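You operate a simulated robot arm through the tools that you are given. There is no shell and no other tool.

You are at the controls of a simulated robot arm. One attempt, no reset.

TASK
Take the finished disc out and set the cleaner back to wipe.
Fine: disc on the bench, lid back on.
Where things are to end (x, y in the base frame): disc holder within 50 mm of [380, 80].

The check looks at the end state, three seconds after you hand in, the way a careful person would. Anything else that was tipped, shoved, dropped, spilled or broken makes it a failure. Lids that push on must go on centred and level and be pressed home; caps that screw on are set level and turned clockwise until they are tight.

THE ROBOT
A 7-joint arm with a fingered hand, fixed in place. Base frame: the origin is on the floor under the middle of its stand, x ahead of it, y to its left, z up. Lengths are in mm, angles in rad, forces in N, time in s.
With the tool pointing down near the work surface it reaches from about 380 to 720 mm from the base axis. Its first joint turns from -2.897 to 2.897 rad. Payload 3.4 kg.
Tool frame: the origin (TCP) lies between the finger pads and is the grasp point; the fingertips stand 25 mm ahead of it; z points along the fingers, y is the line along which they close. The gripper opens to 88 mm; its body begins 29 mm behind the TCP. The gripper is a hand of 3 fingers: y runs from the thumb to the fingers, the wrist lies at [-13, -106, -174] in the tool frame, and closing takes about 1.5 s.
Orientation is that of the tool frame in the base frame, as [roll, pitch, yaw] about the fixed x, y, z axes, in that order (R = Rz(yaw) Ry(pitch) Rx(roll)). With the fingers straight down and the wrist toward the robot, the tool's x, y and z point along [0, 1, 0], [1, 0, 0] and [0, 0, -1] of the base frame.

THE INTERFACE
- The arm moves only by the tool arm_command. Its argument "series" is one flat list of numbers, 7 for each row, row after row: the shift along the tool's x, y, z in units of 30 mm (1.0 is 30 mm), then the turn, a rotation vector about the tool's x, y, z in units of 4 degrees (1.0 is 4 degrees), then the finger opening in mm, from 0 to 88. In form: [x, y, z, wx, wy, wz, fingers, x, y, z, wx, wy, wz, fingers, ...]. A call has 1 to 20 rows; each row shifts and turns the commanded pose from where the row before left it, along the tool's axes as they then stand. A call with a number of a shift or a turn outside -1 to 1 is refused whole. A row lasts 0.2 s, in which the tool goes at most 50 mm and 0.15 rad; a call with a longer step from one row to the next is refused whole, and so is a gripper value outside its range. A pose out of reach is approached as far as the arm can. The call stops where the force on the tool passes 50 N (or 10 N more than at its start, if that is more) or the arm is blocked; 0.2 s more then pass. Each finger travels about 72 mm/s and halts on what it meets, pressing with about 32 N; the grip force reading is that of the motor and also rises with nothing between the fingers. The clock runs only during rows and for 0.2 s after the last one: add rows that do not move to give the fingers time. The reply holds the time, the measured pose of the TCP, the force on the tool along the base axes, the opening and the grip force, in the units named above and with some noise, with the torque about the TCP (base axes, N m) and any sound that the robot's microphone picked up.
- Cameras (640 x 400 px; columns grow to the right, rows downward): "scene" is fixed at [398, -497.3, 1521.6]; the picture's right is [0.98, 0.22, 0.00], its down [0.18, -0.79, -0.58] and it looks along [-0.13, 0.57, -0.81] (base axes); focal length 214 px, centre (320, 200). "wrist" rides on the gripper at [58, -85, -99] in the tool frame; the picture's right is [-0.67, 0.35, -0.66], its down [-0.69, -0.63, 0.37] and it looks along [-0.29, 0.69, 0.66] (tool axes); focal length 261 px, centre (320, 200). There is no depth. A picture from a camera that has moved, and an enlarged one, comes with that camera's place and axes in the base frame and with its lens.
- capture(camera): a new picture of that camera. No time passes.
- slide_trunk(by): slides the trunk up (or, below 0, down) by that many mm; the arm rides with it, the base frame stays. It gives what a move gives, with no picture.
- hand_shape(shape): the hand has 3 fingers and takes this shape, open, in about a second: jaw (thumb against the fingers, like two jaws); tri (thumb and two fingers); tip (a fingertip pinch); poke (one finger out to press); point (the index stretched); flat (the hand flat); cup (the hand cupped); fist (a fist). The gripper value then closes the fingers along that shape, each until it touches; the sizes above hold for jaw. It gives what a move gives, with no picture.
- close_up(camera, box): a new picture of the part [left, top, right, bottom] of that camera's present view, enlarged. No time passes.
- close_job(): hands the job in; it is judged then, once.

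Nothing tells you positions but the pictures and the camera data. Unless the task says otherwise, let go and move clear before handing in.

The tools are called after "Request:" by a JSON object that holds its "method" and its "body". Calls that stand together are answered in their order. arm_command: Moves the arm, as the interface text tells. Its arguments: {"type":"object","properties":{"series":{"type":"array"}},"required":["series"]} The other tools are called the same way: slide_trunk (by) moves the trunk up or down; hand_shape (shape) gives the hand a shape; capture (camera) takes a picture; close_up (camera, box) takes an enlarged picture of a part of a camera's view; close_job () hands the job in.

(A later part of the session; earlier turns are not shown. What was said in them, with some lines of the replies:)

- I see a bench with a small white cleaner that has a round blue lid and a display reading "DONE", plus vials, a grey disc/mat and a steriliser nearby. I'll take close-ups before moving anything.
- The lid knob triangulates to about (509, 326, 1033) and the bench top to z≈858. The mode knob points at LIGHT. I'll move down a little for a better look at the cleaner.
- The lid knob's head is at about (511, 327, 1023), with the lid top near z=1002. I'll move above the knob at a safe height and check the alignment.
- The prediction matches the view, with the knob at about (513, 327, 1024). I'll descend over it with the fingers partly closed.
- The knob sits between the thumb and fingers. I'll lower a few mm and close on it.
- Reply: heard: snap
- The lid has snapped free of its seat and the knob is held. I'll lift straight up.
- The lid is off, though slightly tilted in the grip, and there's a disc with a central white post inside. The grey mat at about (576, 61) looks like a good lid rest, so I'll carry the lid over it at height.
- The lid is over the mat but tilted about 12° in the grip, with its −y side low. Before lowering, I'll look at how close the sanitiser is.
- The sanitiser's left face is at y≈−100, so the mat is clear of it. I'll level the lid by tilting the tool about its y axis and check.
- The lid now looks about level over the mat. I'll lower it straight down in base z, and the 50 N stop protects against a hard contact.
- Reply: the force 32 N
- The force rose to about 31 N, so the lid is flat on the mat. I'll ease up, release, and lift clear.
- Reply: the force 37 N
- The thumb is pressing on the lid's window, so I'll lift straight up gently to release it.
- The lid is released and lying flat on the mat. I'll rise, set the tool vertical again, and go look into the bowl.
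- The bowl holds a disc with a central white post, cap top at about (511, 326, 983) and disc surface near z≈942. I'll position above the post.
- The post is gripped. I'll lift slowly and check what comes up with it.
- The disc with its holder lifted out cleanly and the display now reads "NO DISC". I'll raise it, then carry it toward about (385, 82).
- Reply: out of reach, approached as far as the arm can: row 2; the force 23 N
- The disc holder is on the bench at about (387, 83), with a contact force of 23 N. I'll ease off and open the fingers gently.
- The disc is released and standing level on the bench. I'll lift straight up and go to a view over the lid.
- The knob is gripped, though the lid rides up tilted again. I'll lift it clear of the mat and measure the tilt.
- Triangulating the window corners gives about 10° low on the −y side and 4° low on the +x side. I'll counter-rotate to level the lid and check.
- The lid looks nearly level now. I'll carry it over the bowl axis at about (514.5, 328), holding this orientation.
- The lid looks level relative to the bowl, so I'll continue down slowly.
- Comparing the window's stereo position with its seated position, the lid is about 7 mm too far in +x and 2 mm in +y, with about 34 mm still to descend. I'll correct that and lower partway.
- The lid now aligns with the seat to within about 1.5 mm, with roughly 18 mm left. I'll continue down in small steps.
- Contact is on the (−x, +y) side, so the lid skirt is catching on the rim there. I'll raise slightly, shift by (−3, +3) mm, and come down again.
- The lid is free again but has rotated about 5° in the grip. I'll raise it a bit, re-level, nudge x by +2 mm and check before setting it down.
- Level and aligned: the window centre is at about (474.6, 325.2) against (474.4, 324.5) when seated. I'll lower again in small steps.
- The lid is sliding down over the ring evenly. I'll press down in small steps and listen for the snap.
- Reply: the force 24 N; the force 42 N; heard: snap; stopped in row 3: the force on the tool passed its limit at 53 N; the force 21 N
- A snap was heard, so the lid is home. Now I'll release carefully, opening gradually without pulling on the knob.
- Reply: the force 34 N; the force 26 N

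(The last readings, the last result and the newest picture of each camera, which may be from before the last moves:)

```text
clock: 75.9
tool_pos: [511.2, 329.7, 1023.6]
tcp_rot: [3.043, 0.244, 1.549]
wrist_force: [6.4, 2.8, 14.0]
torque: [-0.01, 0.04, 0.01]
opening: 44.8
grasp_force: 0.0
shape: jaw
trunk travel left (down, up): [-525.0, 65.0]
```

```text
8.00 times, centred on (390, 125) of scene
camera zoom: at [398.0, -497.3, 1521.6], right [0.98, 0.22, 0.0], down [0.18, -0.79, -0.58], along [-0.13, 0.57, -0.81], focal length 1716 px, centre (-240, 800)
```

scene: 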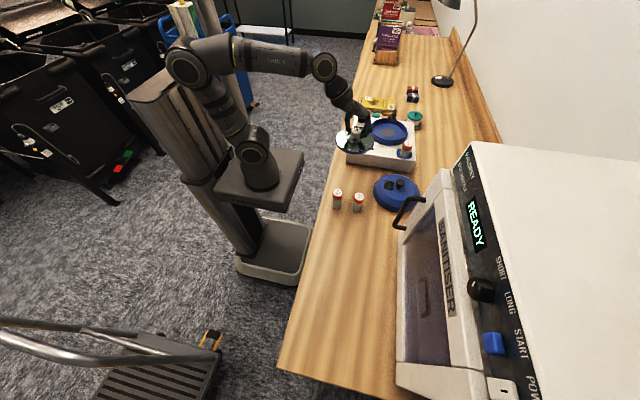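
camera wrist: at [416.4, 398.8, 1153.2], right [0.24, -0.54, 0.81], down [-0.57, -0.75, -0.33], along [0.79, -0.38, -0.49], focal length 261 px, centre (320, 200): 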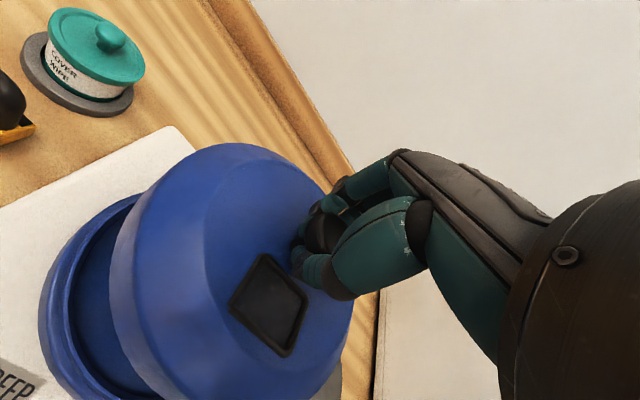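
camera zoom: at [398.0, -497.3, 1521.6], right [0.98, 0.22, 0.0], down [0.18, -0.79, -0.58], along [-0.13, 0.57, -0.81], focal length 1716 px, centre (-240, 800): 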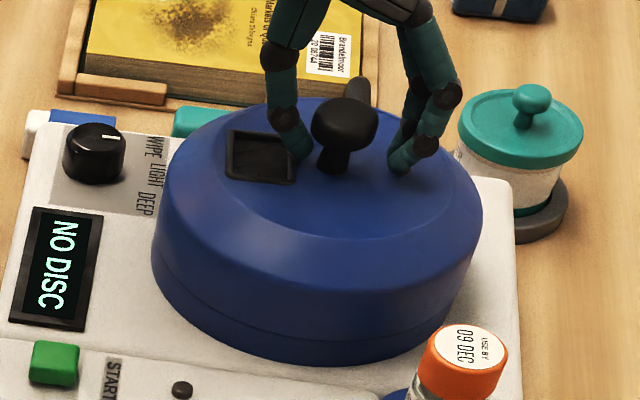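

Request:
{"method": "arm_command", "body": {"series": [-0.0828, 0.03, -0.3216, 0, 0, 0, 60, -0.0828, 0.03, -0.3216, 0, 0, 0, 66, -0.1656, 0.06, -0.6432, 0, 0, 0, 66, -0.1656, 0.06, -0.6432, 0, 0, 0, 66, -0.1656, 0.06, -0.6432, 0, 0, 0, 66, -0.1656, 0.06, -0.6432, 0, 0, 0, 66, 0, 0, 0, 0, 0, 0, 66]}}

Request:
{"method": "close_up", "body": {"camera": "scene", "box": [360, 100, 420, 160]}}

Request:
{"method": "capture", "body": {"camera": "wrist"}}

```text
clock: 77.5
tool_pos: [511.8, 329.8, 1124.3]
tcp_rot: [3.043, 0.243, 1.552]
wrist_force: [0.0, 0.0, 0.6]
torque: [-0.01, -0.03, -0.03]
opening: 65.4
grasp_force: 0.1
shape: jaw
trunk travel left (down, up): [-525.0, 65.0]
```

```text
6.67 times, centred on (390, 130) of scene
camera zoom: at [398.0, -497.3, 1521.6], right [0.98, 0.22, 0.0], down [0.18, -0.79, -0.58], along [-0.13, 0.57, -0.81], focal length 1430 px, centre (-147, 667)
```

zoom: 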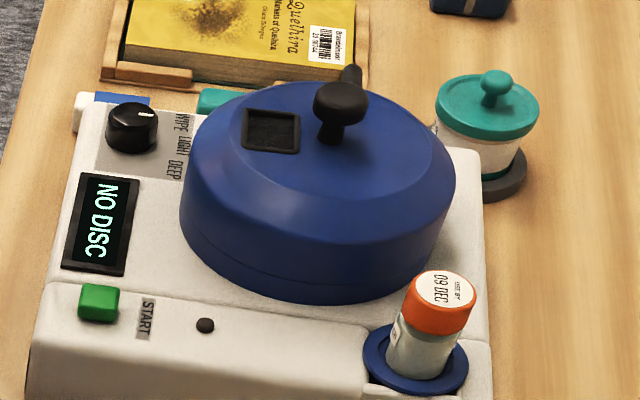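

```text
taken
camera wrist: at [418.4, 408.5, 1198.1], right [0.27, -0.49, 0.83], down [-0.61, -0.76, -0.25], along [0.75, -0.43, -0.5], focal length 261 px, centre (320, 200)
```

wrist: 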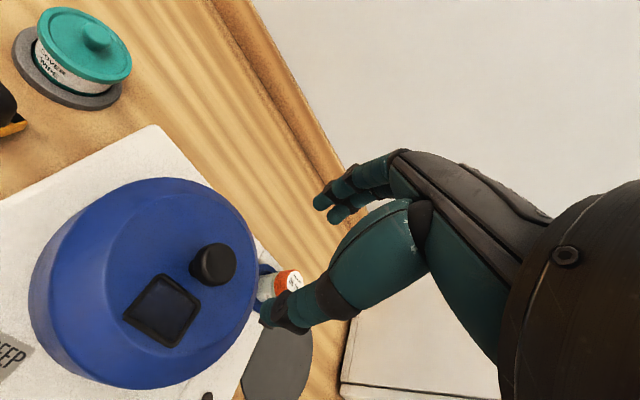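

The lid is back exactly where it was, matching its original pixel position, after the snap. Next is the mode knob at about (394, 393, 955). I'll set the tool vertical and move above it.

Request:
{"method": "arm_command", "body": {"series": [0, 0, 0, 0.343, 0.8725, -0.024, 66, 0, 0, 0, 0.343, 0.8725, -0.024, 66, 0, 0, 0, 0.343, 0.8725, -0.024, 66, 0, 0, 0, 0.343, 0.8725, -0.024, 66, 0.42, -0.787, 0.3, 0, 0, 0, 60, 0.42, -0.787, 0.3, 0, 0, 0, 60, 0.42, -0.787, 0.3, 0, 0, 0, 56, 0.42, -0.787, 0.3, 0, 0, 0, 52, 0.42, -0.787, 0.3, 0, 0, 0, 52, 0, 0, 0, 0, 0, 0, 52]}}

Request:
{"method": "capture", "body": {"camera": "wrist"}}

Request:
{"method": "close_up", "body": {"camera": "scene", "box": [340, 90, 420, 160]}}

```text
clock: 79.7
tool_pos: [392.4, 391.8, 1080.6]
tcp_rot: [3.139, 0.0, 1.57]
wrist_force: [0.0, -0.4, -0.3]
torque: [0.01, -0.02, -0.04]
opening: 52.4
grasp_force: 0.0
shape: jaw
trunk travel left (down, up): [-525.0, 65.0]
```

```text
taken
camera wrist: at [307.7, 450.1, 1178.6], right [0.35, -0.67, 0.66], down [-0.63, -0.68, -0.37], along [0.7, -0.29, -0.66], focal length 261 px, centre (320, 200)
```

wrist: 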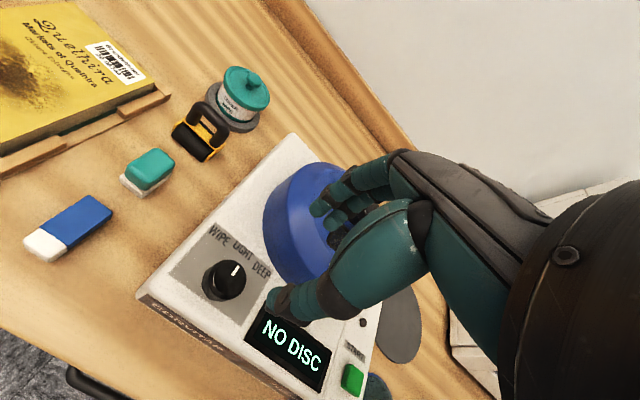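

```text
5.71 times, centred on (380, 125) of scene
camera zoom: at [398.0, -497.3, 1521.6], right [0.98, 0.22, 0.0], down [0.18, -0.79, -0.58], along [-0.13, 0.57, -0.81], focal length 1226 px, centre (-23, 629)
```

zoom: 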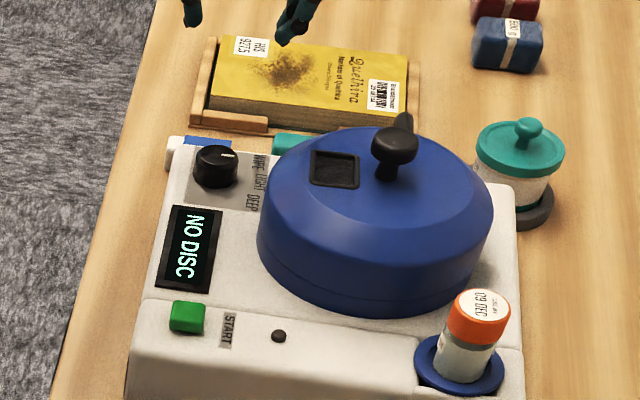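

Request:
{"method": "close_up", "body": {"camera": "wrist", "box": [160, 210, 320, 330]}}

Request:
{"method": "close_up", "body": {"camera": "scene", "box": [350, 100, 390, 140]}}

```text
3.33 times, centred on (240, 270) of wrist
camera zoom: at [307.7, 450.1, 1178.6], right [0.35, -0.67, 0.66], down [-0.63, -0.68, -0.37], along [0.7, -0.29, -0.66], focal length 869 px, centre (587, -33)
```

zoom: 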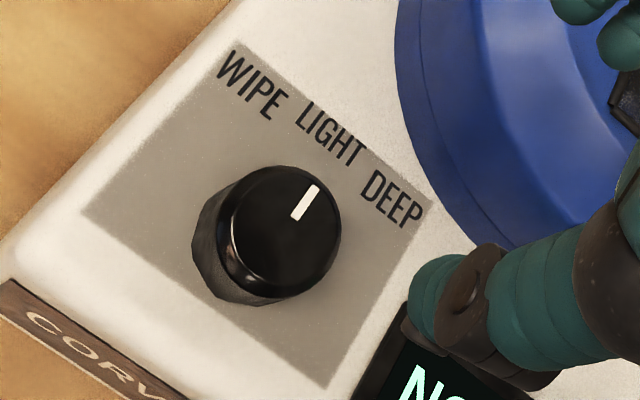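

```text
10.00 times, centred on (370, 120) of scene
camera zoom: at [398.0, -497.3, 1521.6], right [0.98, 0.22, 0.0], down [0.18, -0.79, -0.58], along [-0.13, 0.57, -0.81], focal length 2145 px, centre (-180, 1000)
```

zoom: 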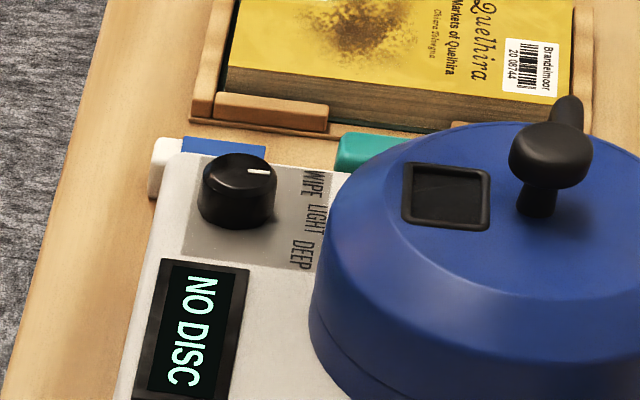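

Request:
{"method": "arm_command", "body": {"series": [0, 0, 0.6, 0, 0, 0, 52, 0, 0, 0.6, 0, 0, 0, 52, 0, 0, 0.6, 0, 0, 0, 52, 0, 0, 0.6, 0, 0, 0, 52, 0, 0, 0.5, 0, 0, 0, 52, 0, 0, 0, 0, 0, 0, 52]}}

Request:
{"method": "capture", "body": {"camera": "wrist"}}

Request:
{"method": "close_up", "body": {"camera": "scene", "box": [345, 90, 395, 140]}}

```text
clock: 81.1
tool_pos: [393.7, 392.9, 992.0]
tcp_rot: [3.14, 0.001, 1.569]
wrist_force: [0.2, -1.1, -0.1]
torque: [0.01, -0.02, -0.01]
opening: 52.8
grasp_force: 0.1
shape: jaw
trunk travel left (down, up): [-525.0, 65.0]
```

```text
taken
camera wrist: at [308.2, 450.4, 1090.9], right [0.35, -0.67, 0.66], down [-0.63, -0.68, -0.37], along [0.69, -0.29, -0.66], focal length 261 px, centre (320, 200)
```

wrist: 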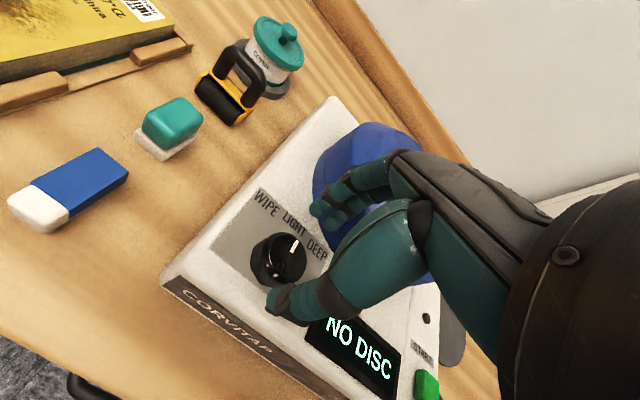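

```text
8.00 times, centred on (370, 115) of scene
camera zoom: at [398.0, -497.3, 1521.6], right [0.98, 0.22, 0.0], down [0.18, -0.79, -0.58], along [-0.13, 0.57, -0.81], focal length 1716 px, centre (-80, 880)
```

zoom: 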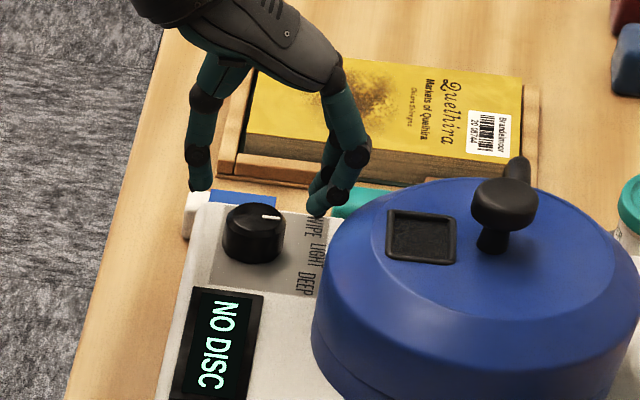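

Request:
{"method": "arm_command", "body": {"series": [0.03, -0.08, 0.35, 0, 0, 0, 52, 0, 0, 0.35, 0, 0, 0, 52, 0, 0, 0.3, 0, 0, 0, 52, 0, 0, 0, 0, 0, 0, 52]}}

Request:
{"method": "capture", "body": {"camera": "wrist"}}

Request:
{"method": "close_up", "body": {"camera": "scene", "box": [345, 90, 395, 140]}}

```text
clock: 82.1
tool_pos: [390.4, 391.5, 962.5]
tcp_rot: [3.138, -0.001, 1.569]
wrist_force: [0.8, 0.1, 0.1]
torque: [0.01, -0.02, 0.01]
opening: 52.3
grasp_force: 0.2
shape: jaw
trunk travel left (down, up): [-525.0, 65.0]
```

```text
taken
camera wrist: at [305.9, 450.6, 1061.3], right [0.35, -0.67, 0.66], down [-0.63, -0.68, -0.37], along [0.69, -0.29, -0.66], focal length 261 px, centre (320, 200)
```

wrist: 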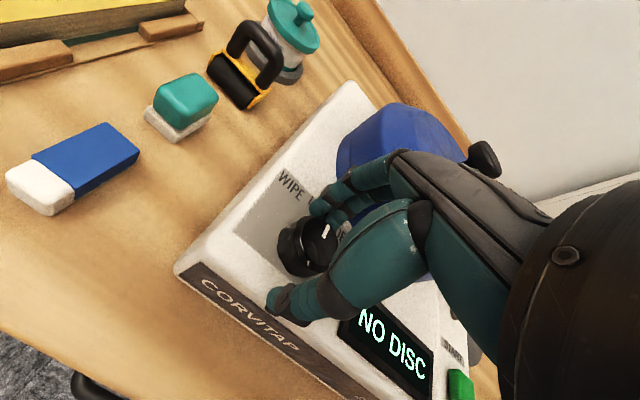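

```text
8.00 times, centred on (370, 115) of scene
camera zoom: at [398.0, -497.3, 1521.6], right [0.98, 0.22, 0.0], down [0.18, -0.79, -0.58], along [-0.13, 0.57, -0.81], focal length 1716 px, centre (-80, 880)
```

zoom: 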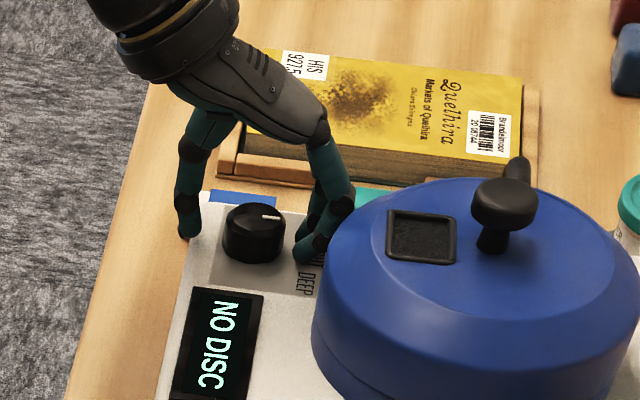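

The knob is centred between the thumb and fingers. I'll close on it.

Request:
{"method": "arm_command", "body": {"series": [0.05, -0.01, 0.03, 0, 0, 0, 46, 0, 0, 0, 0, 0, 0, 40, 0, 0, 0, 0, 0, 0, 34, 0, 0, 0, 0, 0, 0, 28, 0, 0, 0, 0, 0, 0, 22, 0, 0, 0, 0, 0, 0, 18, 0, 0, 0, 0, 0, 0, 18, 0, 0, 0, 0, 0, 0, 18]}}

Request:
{"method": "capture", "body": {"camera": "wrist"}}

Request:
{"method": "close_up", "body": {"camera": "scene", "box": [345, 90, 395, 140]}}

```text
clock: 83.9
tool_pos: [390.5, 394.4, 960.6]
tcp_rot: [3.139, 0.0, 1.568]
wrist_force: [1.0, 2.0, 0.4]
torque: [0.06, -0.09, -0.03]
opening: 27.2
grasp_force: 32.1
shape: jaw
trunk travel left (down, up): [-525.0, 65.0]
```

```text
taken
camera wrist: at [305.4, 452.4, 1060.6], right [0.35, -0.67, 0.66], down [-0.63, -0.68, -0.37], along [0.7, -0.29, -0.66], focal length 261 px, centre (320, 200)
```

wrist: 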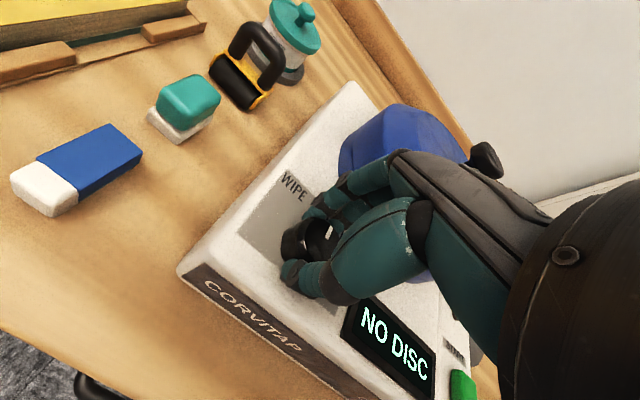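

```text
8.00 times, centred on (370, 115) of scene
camera zoom: at [398.0, -497.3, 1521.6], right [0.98, 0.22, 0.0], down [0.18, -0.79, -0.58], along [-0.13, 0.57, -0.81], focal length 1716 px, centre (-80, 880)
```

zoom: 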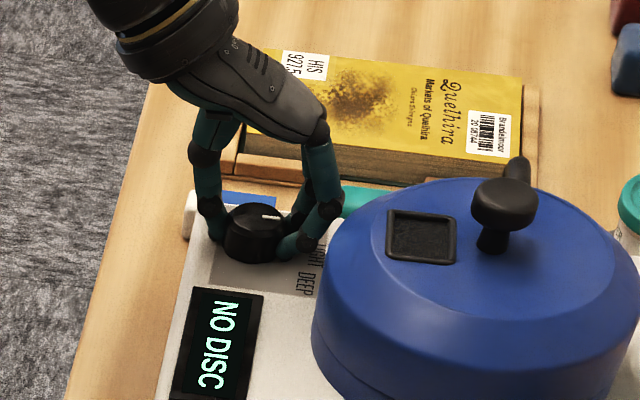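

Knob gripped. I'll rotate counter-clockwise seen from above, toward WIPE, starting with 20°.

Request:
{"method": "arm_command", "body": {"series": [0, 0, 0, 0, 0, -1, 18, 0, 0, 0, 0, 0, -1, 18, 0, 0, 0, 0, 0, -1, 18, 0, 0, 0, 0, 0, -1, 18, 0, 0, 0, 0, 0, -1, 18, 0, 0, 0, 0, 0, 0, 18]}}

Request:
{"method": "close_up", "body": {"camera": "scene", "box": [345, 90, 395, 140]}}

Request:
{"method": "capture", "body": {"camera": "wrist"}}

```text
clock: 85.3
tool_pos: [389.0, 393.9, 961.1]
tcp_rot: [3.141, -0.001, 1.92]
wrist_force: [-2.2, -4.0, 1.2]
torque: [-0.06, 0.0, -0.03]
opening: 27.0
grasp_force: 32.1
shape: jaw
trunk travel left (down, up): [-525.0, 65.0]
```

```text
8.00 times, centred on (370, 115) of scene
camera zoom: at [398.0, -497.3, 1521.6], right [0.98, 0.22, 0.0], down [0.18, -0.79, -0.58], along [-0.13, 0.57, -0.81], focal length 1716 px, centre (-80, 880)
```

zoom: 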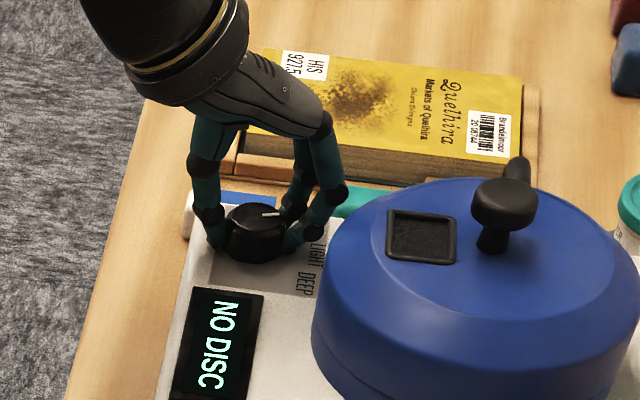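

```text
taken
camera wrist: at [290.2, 419.2, 1060.6], right [0.56, -0.51, 0.66], down [-0.36, -0.86, -0.37], along [0.75, -0.03, -0.66], focal length 261 px, centre (320, 200)
```

wrist: 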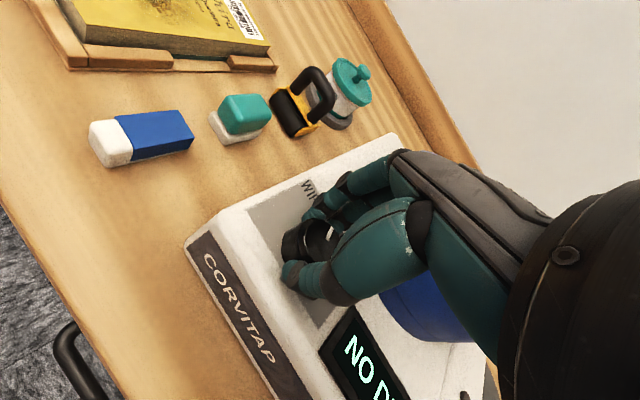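

Request:
{"method": "close_up", "body": {"camera": "scene", "box": [355, 105, 380, 130]}}

Request:
{"method": "close_up", "body": {"camera": "wrist", "box": [260, 160, 380, 310]}}

```text
16.00 times, centred on (368, 118) of scene
camera zoom: at [398.0, -497.3, 1521.6], right [0.98, 0.22, 0.0], down [0.18, -0.79, -0.58], along [-0.13, 0.57, -0.81], focal length 3432 px, centre (-440, 1520)
```

zoom: 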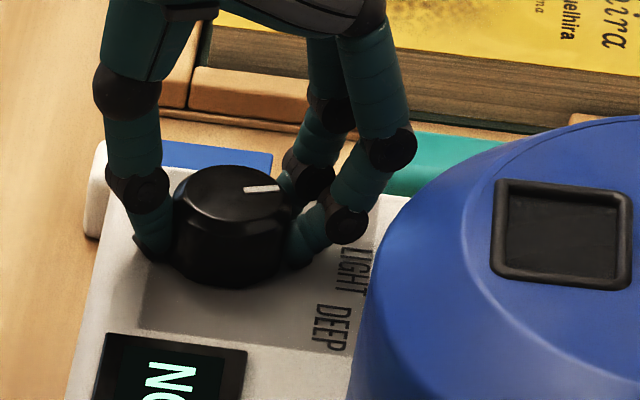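

```text
2.67 times, centred on (320, 235) of wrist
camera zoom: at [290.2, 419.2, 1060.6], right [0.56, -0.51, 0.66], down [-0.36, -0.86, -0.37], along [0.75, -0.03, -0.66], focal length 695 px, centre (320, 107)
```

zoom: 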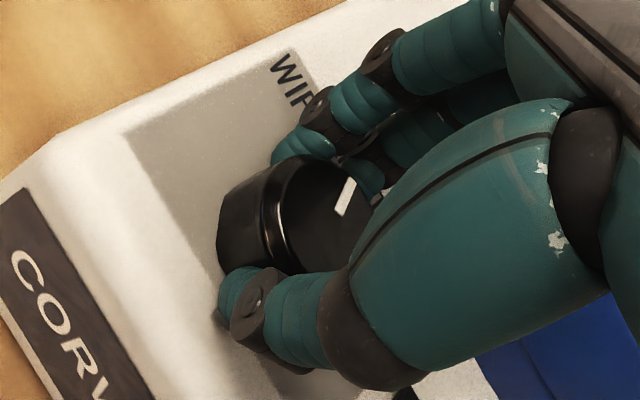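

The pointer turned with the hand to about 24°, and WIPE is at about 33–40°. I'll continue in small increments.

Request:
{"method": "arm_command", "body": {"series": [0, 0, 0, 0, 0, -1, 18, 0, 0, 0, 0, 0, -1, 18, 0, 0, 0, 0, 0, -1, 18, 0, 0, 0, 0, 0, 0, 18]}}

Request:
{"method": "close_up", "body": {"camera": "scene", "box": [355, 105, 380, 130]}}

Request:
{"method": "close_up", "body": {"camera": "wrist", "box": [260, 160, 380, 310]}}

```text
clock: 86.3
tool_pos: [390.8, 393.5, 961.5]
tcp_rot: [3.14, -0.001, 2.13]
wrist_force: [-2.9, -7.0, 1.5]
torque: [-0.14, 0.06, -0.06]
opening: 26.5
grasp_force: 32.3
shape: jaw
trunk travel left (down, up): [-525.0, 65.0]
```

```text
16.00 times, centred on (368, 118) of scene
camera zoom: at [398.0, -497.3, 1521.6], right [0.98, 0.22, 0.0], down [0.18, -0.79, -0.58], along [-0.13, 0.57, -0.81], focal length 3432 px, centre (-440, 1520)
```

zoom: 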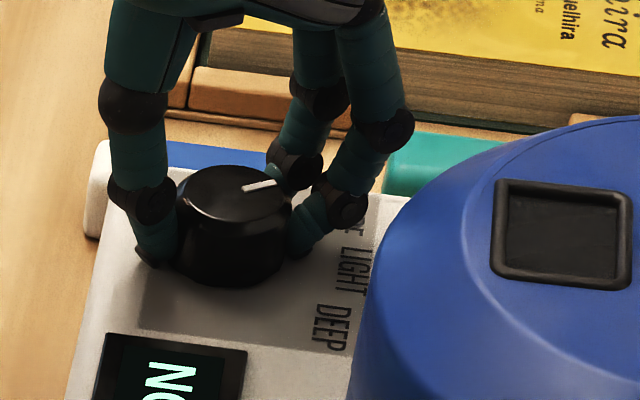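

```text
2.67 times, centred on (320, 235) of wrist
camera zoom: at [287.0, 397.7, 1060.6], right [0.65, -0.38, 0.66], down [-0.17, -0.91, -0.37], along [0.74, 0.13, -0.66], focal length 695 px, centre (320, 107)
```

zoom: 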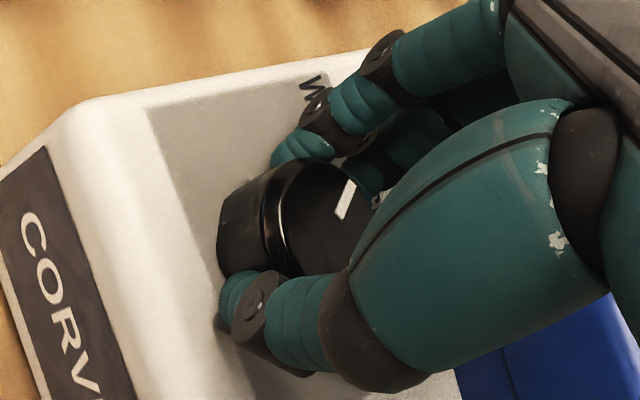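

Request:
{"method": "arm_command", "body": {"series": [0, 0, 0, 0, 0, -0.5, 18, 0, 0, 0, 0, 0, -0.5, 18, 0, 0, 0, 0, 0, 0, 18]}}

Request:
{"method": "close_up", "body": {"camera": "scene", "box": [355, 105, 380, 130]}}

Request:
{"method": "close_up", "body": {"camera": "wrist", "box": [260, 160, 380, 310]}}

```text
clock: 87.1
tool_pos: [390.0, 394.2, 961.6]
tcp_rot: [3.139, 0.001, 2.197]
wrist_force: [-4.4, -7.6, -1.5]
torque: [-0.13, 0.07, -0.01]
opening: 26.1
grasp_force: 31.9
shape: jaw
trunk travel left (down, up): [-525.0, 65.0]
```

```text
16.00 times, centred on (368, 118) of scene
camera zoom: at [398.0, -497.3, 1521.6], right [0.98, 0.22, 0.0], down [0.18, -0.79, -0.58], along [-0.13, 0.57, -0.81], focal length 3432 px, centre (-440, 1520)
```

zoom: 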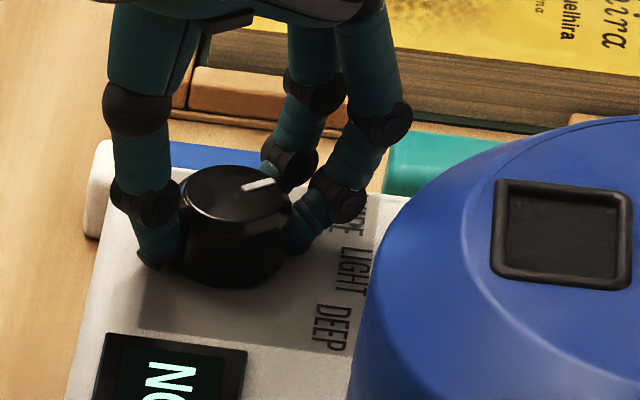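

```text
2.67 times, centred on (320, 235) of wrist
camera zoom: at [287.1, 390.6, 1060.8], right [0.67, -0.34, 0.66], down [-0.11, -0.92, -0.37], along [0.73, 0.18, -0.66], focal length 695 px, centre (320, 107)
```

zoom: 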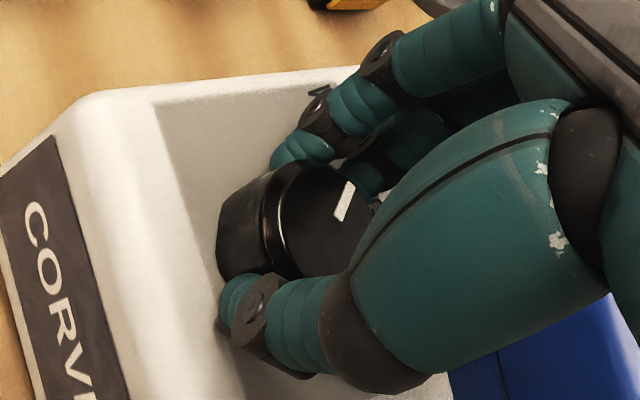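

The pointer is now at about 38°. I'll release and back off to see how it lines up with the WIPE label.

Request:
{"method": "arm_command", "body": {"series": [0, 0, 0, 0, 0, 0, 26, 0, 0, 0, 0, 0, 0, 34, 0, 0, 0, 0, 0, 0, 42, 0, 0, 0, 0, 0, 0, 52, 0, 0, -0.5, 0, 0, 0, 52, 0, 0, -0.8, 0, 0, 0, 52, 0, 0, -0.9, 0, 0, 0, 52, 0, 0, -0.9, 0, 0, 0, 52, 0, 0, 0, 0, 0, 0, 52]}}

Request:
{"method": "close_up", "body": {"camera": "scene", "box": [355, 105, 380, 130]}}

Request:
{"method": "capture", "body": {"camera": "wrist"}}

```text
clock: 89.1
tool_pos: [390.1, 393.9, 1053.9]
tcp_rot: [3.14, 0.001, 2.197]
wrist_force: [-1.1, -0.3, -0.8]
torque: [0.0, 0.0, 0.01]
opening: 51.6
grasp_force: 0.1
shape: jaw
trunk travel left (down, up): [-525.0, 65.0]
```

```text
16.00 times, centred on (368, 118) of scene
camera zoom: at [398.0, -497.3, 1521.6], right [0.98, 0.22, 0.0], down [0.18, -0.79, -0.58], along [-0.13, 0.57, -0.81], focal length 3432 px, centre (-440, 1520)
```

zoom: 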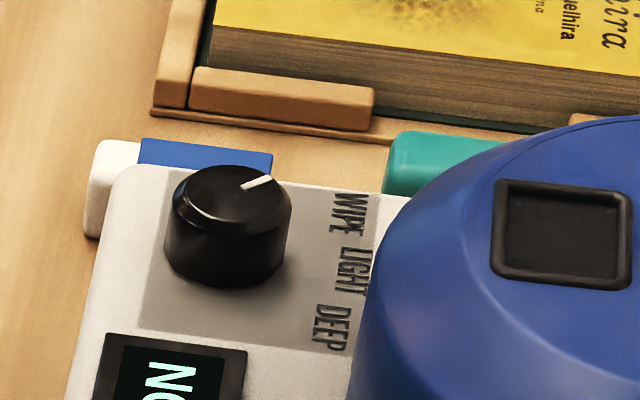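

```text
taken
camera wrist: at [286.7, 390.9, 1153.7], right [0.67, -0.34, 0.66], down [-0.11, -0.92, -0.37], along [0.73, 0.18, -0.66], focal length 261 px, centre (320, 200)
```

wrist: 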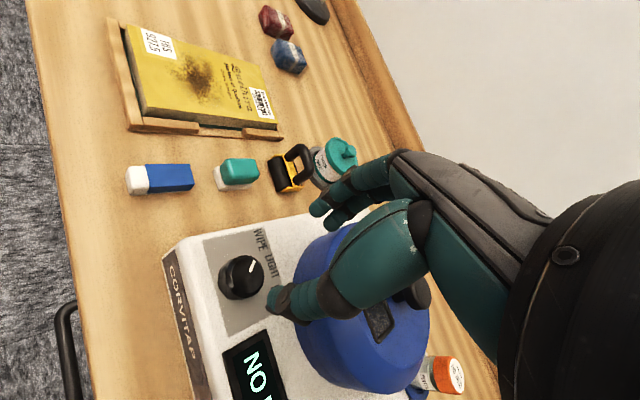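

Request:
{"method": "close_up", "body": {"camera": "wrist", "box": [190, 210, 310, 320]}}

Request:
{"method": "close_up", "body": {"camera": "scene", "box": [362, 108, 374, 120]}}

```text
3.64 times, centred on (250, 265) of wrist
camera zoom: at [286.7, 390.9, 1153.7], right [0.67, -0.34, 0.66], down [-0.11, -0.92, -0.37], along [0.73, 0.18, -0.66], focal length 948 px, centre (574, -36)
```

zoom: 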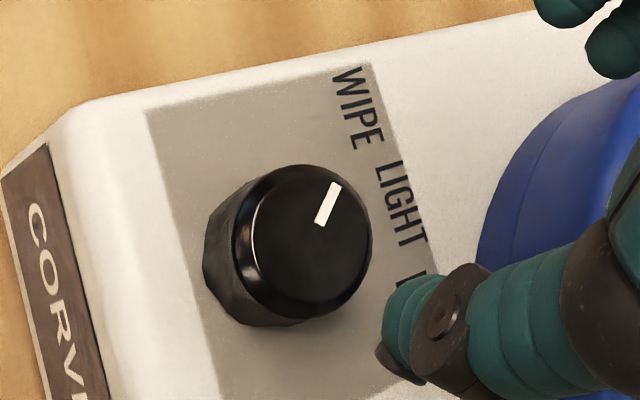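

```text
16.00 times, centred on (368, 114) of scene
camera zoom: at [398.0, -497.3, 1521.6], right [0.98, 0.22, 0.0], down [0.18, -0.79, -0.58], along [-0.13, 0.57, -0.81], focal length 3432 px, centre (-448, 1576)
```

zoom: 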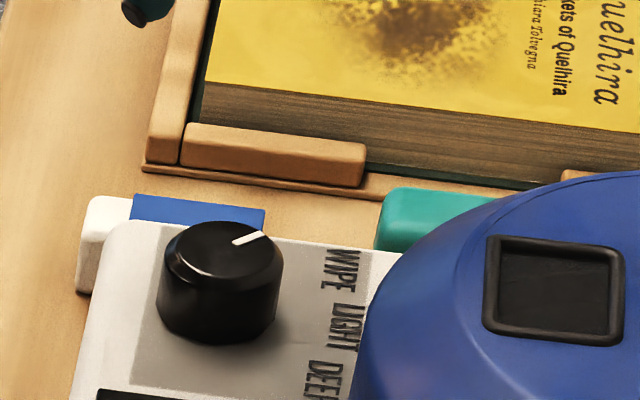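

The knob has settled at about 40–43°, pointing at WIPE. I'll check the lid and the disc more closely before finishing.

Request:
{"method": "close_up", "body": {"camera": "scene", "box": [365, 105, 415, 155]}}

Request:
{"method": "close_up", "body": {"camera": "scene", "box": [320, 150, 430, 220]}}

Request:
{"method": "capture", "body": {"camera": "scene"}}

```text
8.00 times, centred on (390, 130) of scene
camera zoom: at [398.0, -497.3, 1521.6], right [0.98, 0.22, 0.0], down [0.18, -0.79, -0.58], along [-0.13, 0.57, -0.81], focal length 1716 px, centre (-240, 760)
```

zoom: 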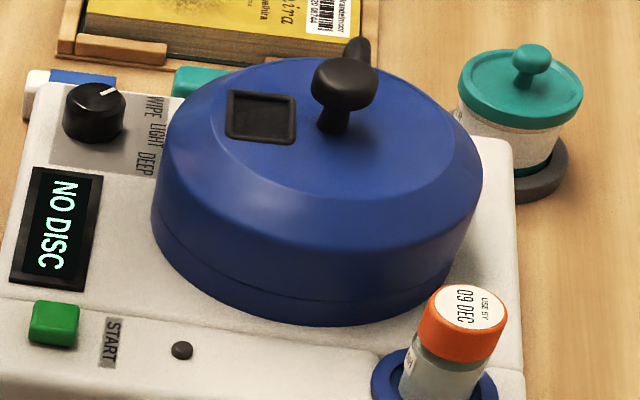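

```text
5.71 times, centred on (375, 185) of scene
camera zoom: at [398.0, -497.3, 1521.6], right [0.98, 0.22, 0.0], down [0.18, -0.79, -0.58], along [-0.13, 0.57, -0.81], focal length 1226 px, centre (6, 286)
```

zoom: 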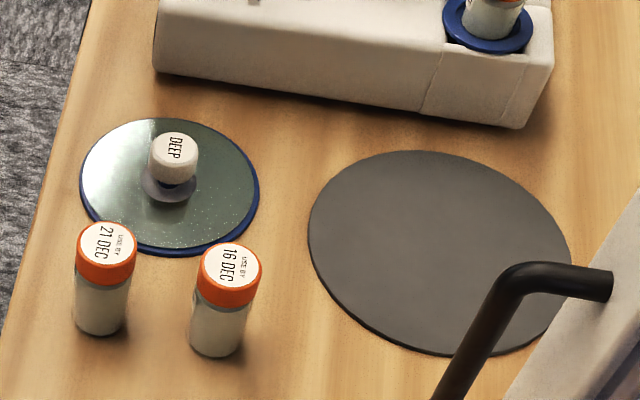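

```text
taken
```

scene: 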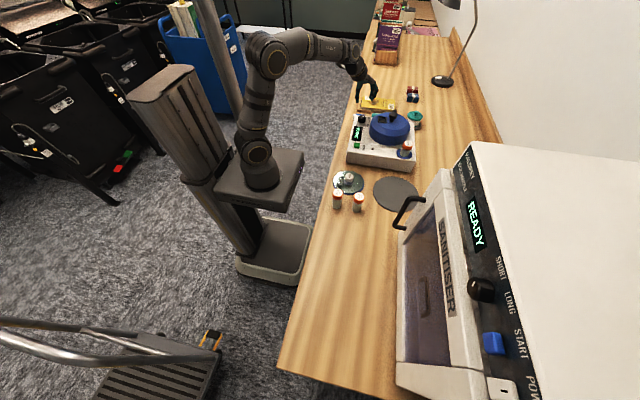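

Everything looks right. I'll raise clear and return to the same viewpoint I used at the start, so I can compare the lid seating pixel for pixel.

Request:
{"method": "arm_command", "body": {"series": [0, 0, -0.947, 0, 0, 0, 60, 0, 0, -0.947, 0, 0, 0, 70, 0, 0, -0.947, 0, 0, 0, 88, 0, 0, -0.947, 0, 0, 0, 88, 0, 0, -0.947, 0, 0, 0, 88, 0, 0, 0, 0, 0, 1, 88, 0, 0, 0, 0, 0, 1, 88, 0, 0, 0, 0, 0, 1, 88, 0, 0, 0, 0, 0, 1, 88, 0, 0, 0, 0, 0, 1, 88, 0, 0, 0, 0, 0, 1, 88, 0, 0, 0, 0, 0, 1, 88, 0, 0, 0, 0, 0, 1, 88, 0, 0, 0, 0, 0, 0.98, 88, -0.357, -0.908, 0, 0, 0, 0, 88, -0.357, -0.908, 0, 0, 0, 0, 88, -0.357, -0.908, 0, 0, 0, 0, 88, -0.357, -0.908, 0, 0, 0, 0, 88, 0, 0, 0, 0, 0, 0, 88]}}

Request:
{"method": "close_up", "body": {"camera": "wrist", "box": [160, 120, 360, 300]}}

Request:
{"method": "close_up", "body": {"camera": "scene", "box": [340, 100, 430, 175]}}

Request:
{"method": "capture", "body": {"camera": "wrist"}}

```text
clock: 93.1
tool_pos: [281.0, 352.8, 1197.1]
tcp_rot: [3.14, 0.0, 1.571]
wrist_force: [-0.3, -0.4, 0.3]
torque: [0.0, -0.04, -0.04]
opening: 87.7
grasp_force: 0.0
shape: jaw
trunk travel left (down, up): [-525.0, 65.0]
```

```text
2.22 times, centred on (260, 210) of wrist
camera zoom: at [195.9, 410.0, 1295.7], right [0.35, -0.67, 0.66], down [-0.63, -0.69, -0.37], along [0.7, -0.29, -0.66], focal length 579 px, centre (453, 178)
```

zoom: 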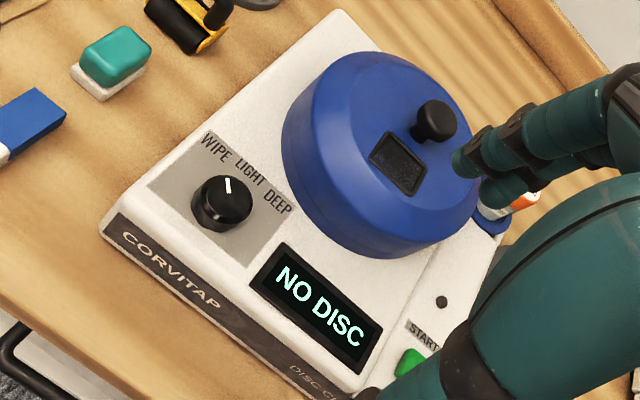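

```text
5.33 times, centred on (385, 138) of scene
camera zoom: at [398.0, -497.3, 1521.6], right [0.98, 0.22, 0.0], down [0.18, -0.79, -0.58], along [-0.13, 0.57, -0.81], focal length 1144 px, centre (-27, 533)
```

zoom: 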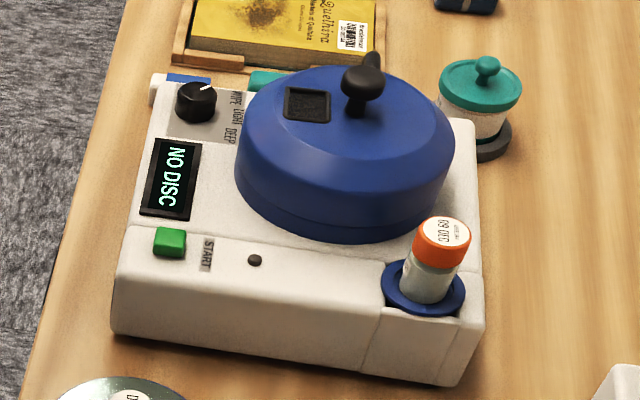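

```text
taken
camera wrist: at [195.9, 410.0, 1295.7], right [0.35, -0.67, 0.66], down [-0.63, -0.69, -0.37], along [0.7, -0.29, -0.66], focal length 261 px, centre (320, 200)
```

wrist: 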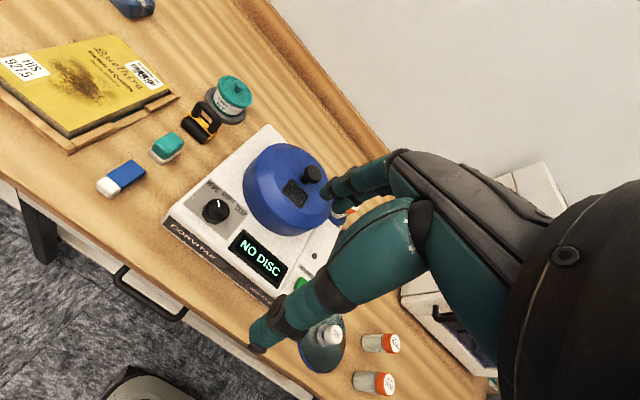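

From the same viewpoint, the lid, vial and cleaner line up with the starting pictures. The mode pointer is on WIPE, the disc holder stands level at about (387, 83), and the arm is clear, so I'm handing in.

Request:
{"method": "close_job", "body": {}}

```text
The job is handed in.
```

The disc is out on the bench, the lid is back on the cleaner, and the mode knob is set to WIPE. I've handed the job in.

- **Disc:** the holder stands level at about (387, 83), roughly 8 mm from the target. The cleaner now reads "NO DISC".
- **Lid:** it rested on the grey mat while I took the disc out. It clicked when I pressed it back on, and it sits where it did at the start when compared with the first pictures. The first attempt to seat it caught on the rim, so I lifted it, re-levelled it and set it down again.
- **Mode knob:** I turned it from LIGHT to WIPE. No click was heard from the knob itself; the pictures show the pointer within about 5° of the WIPE label.

I saw nothing else moved or tipped in the final pictures.

The holder's cap is labelled "DEEP", while the cleaner was set to LIGHT when I arrived. You may want to check that it ran on the cycle you intended.
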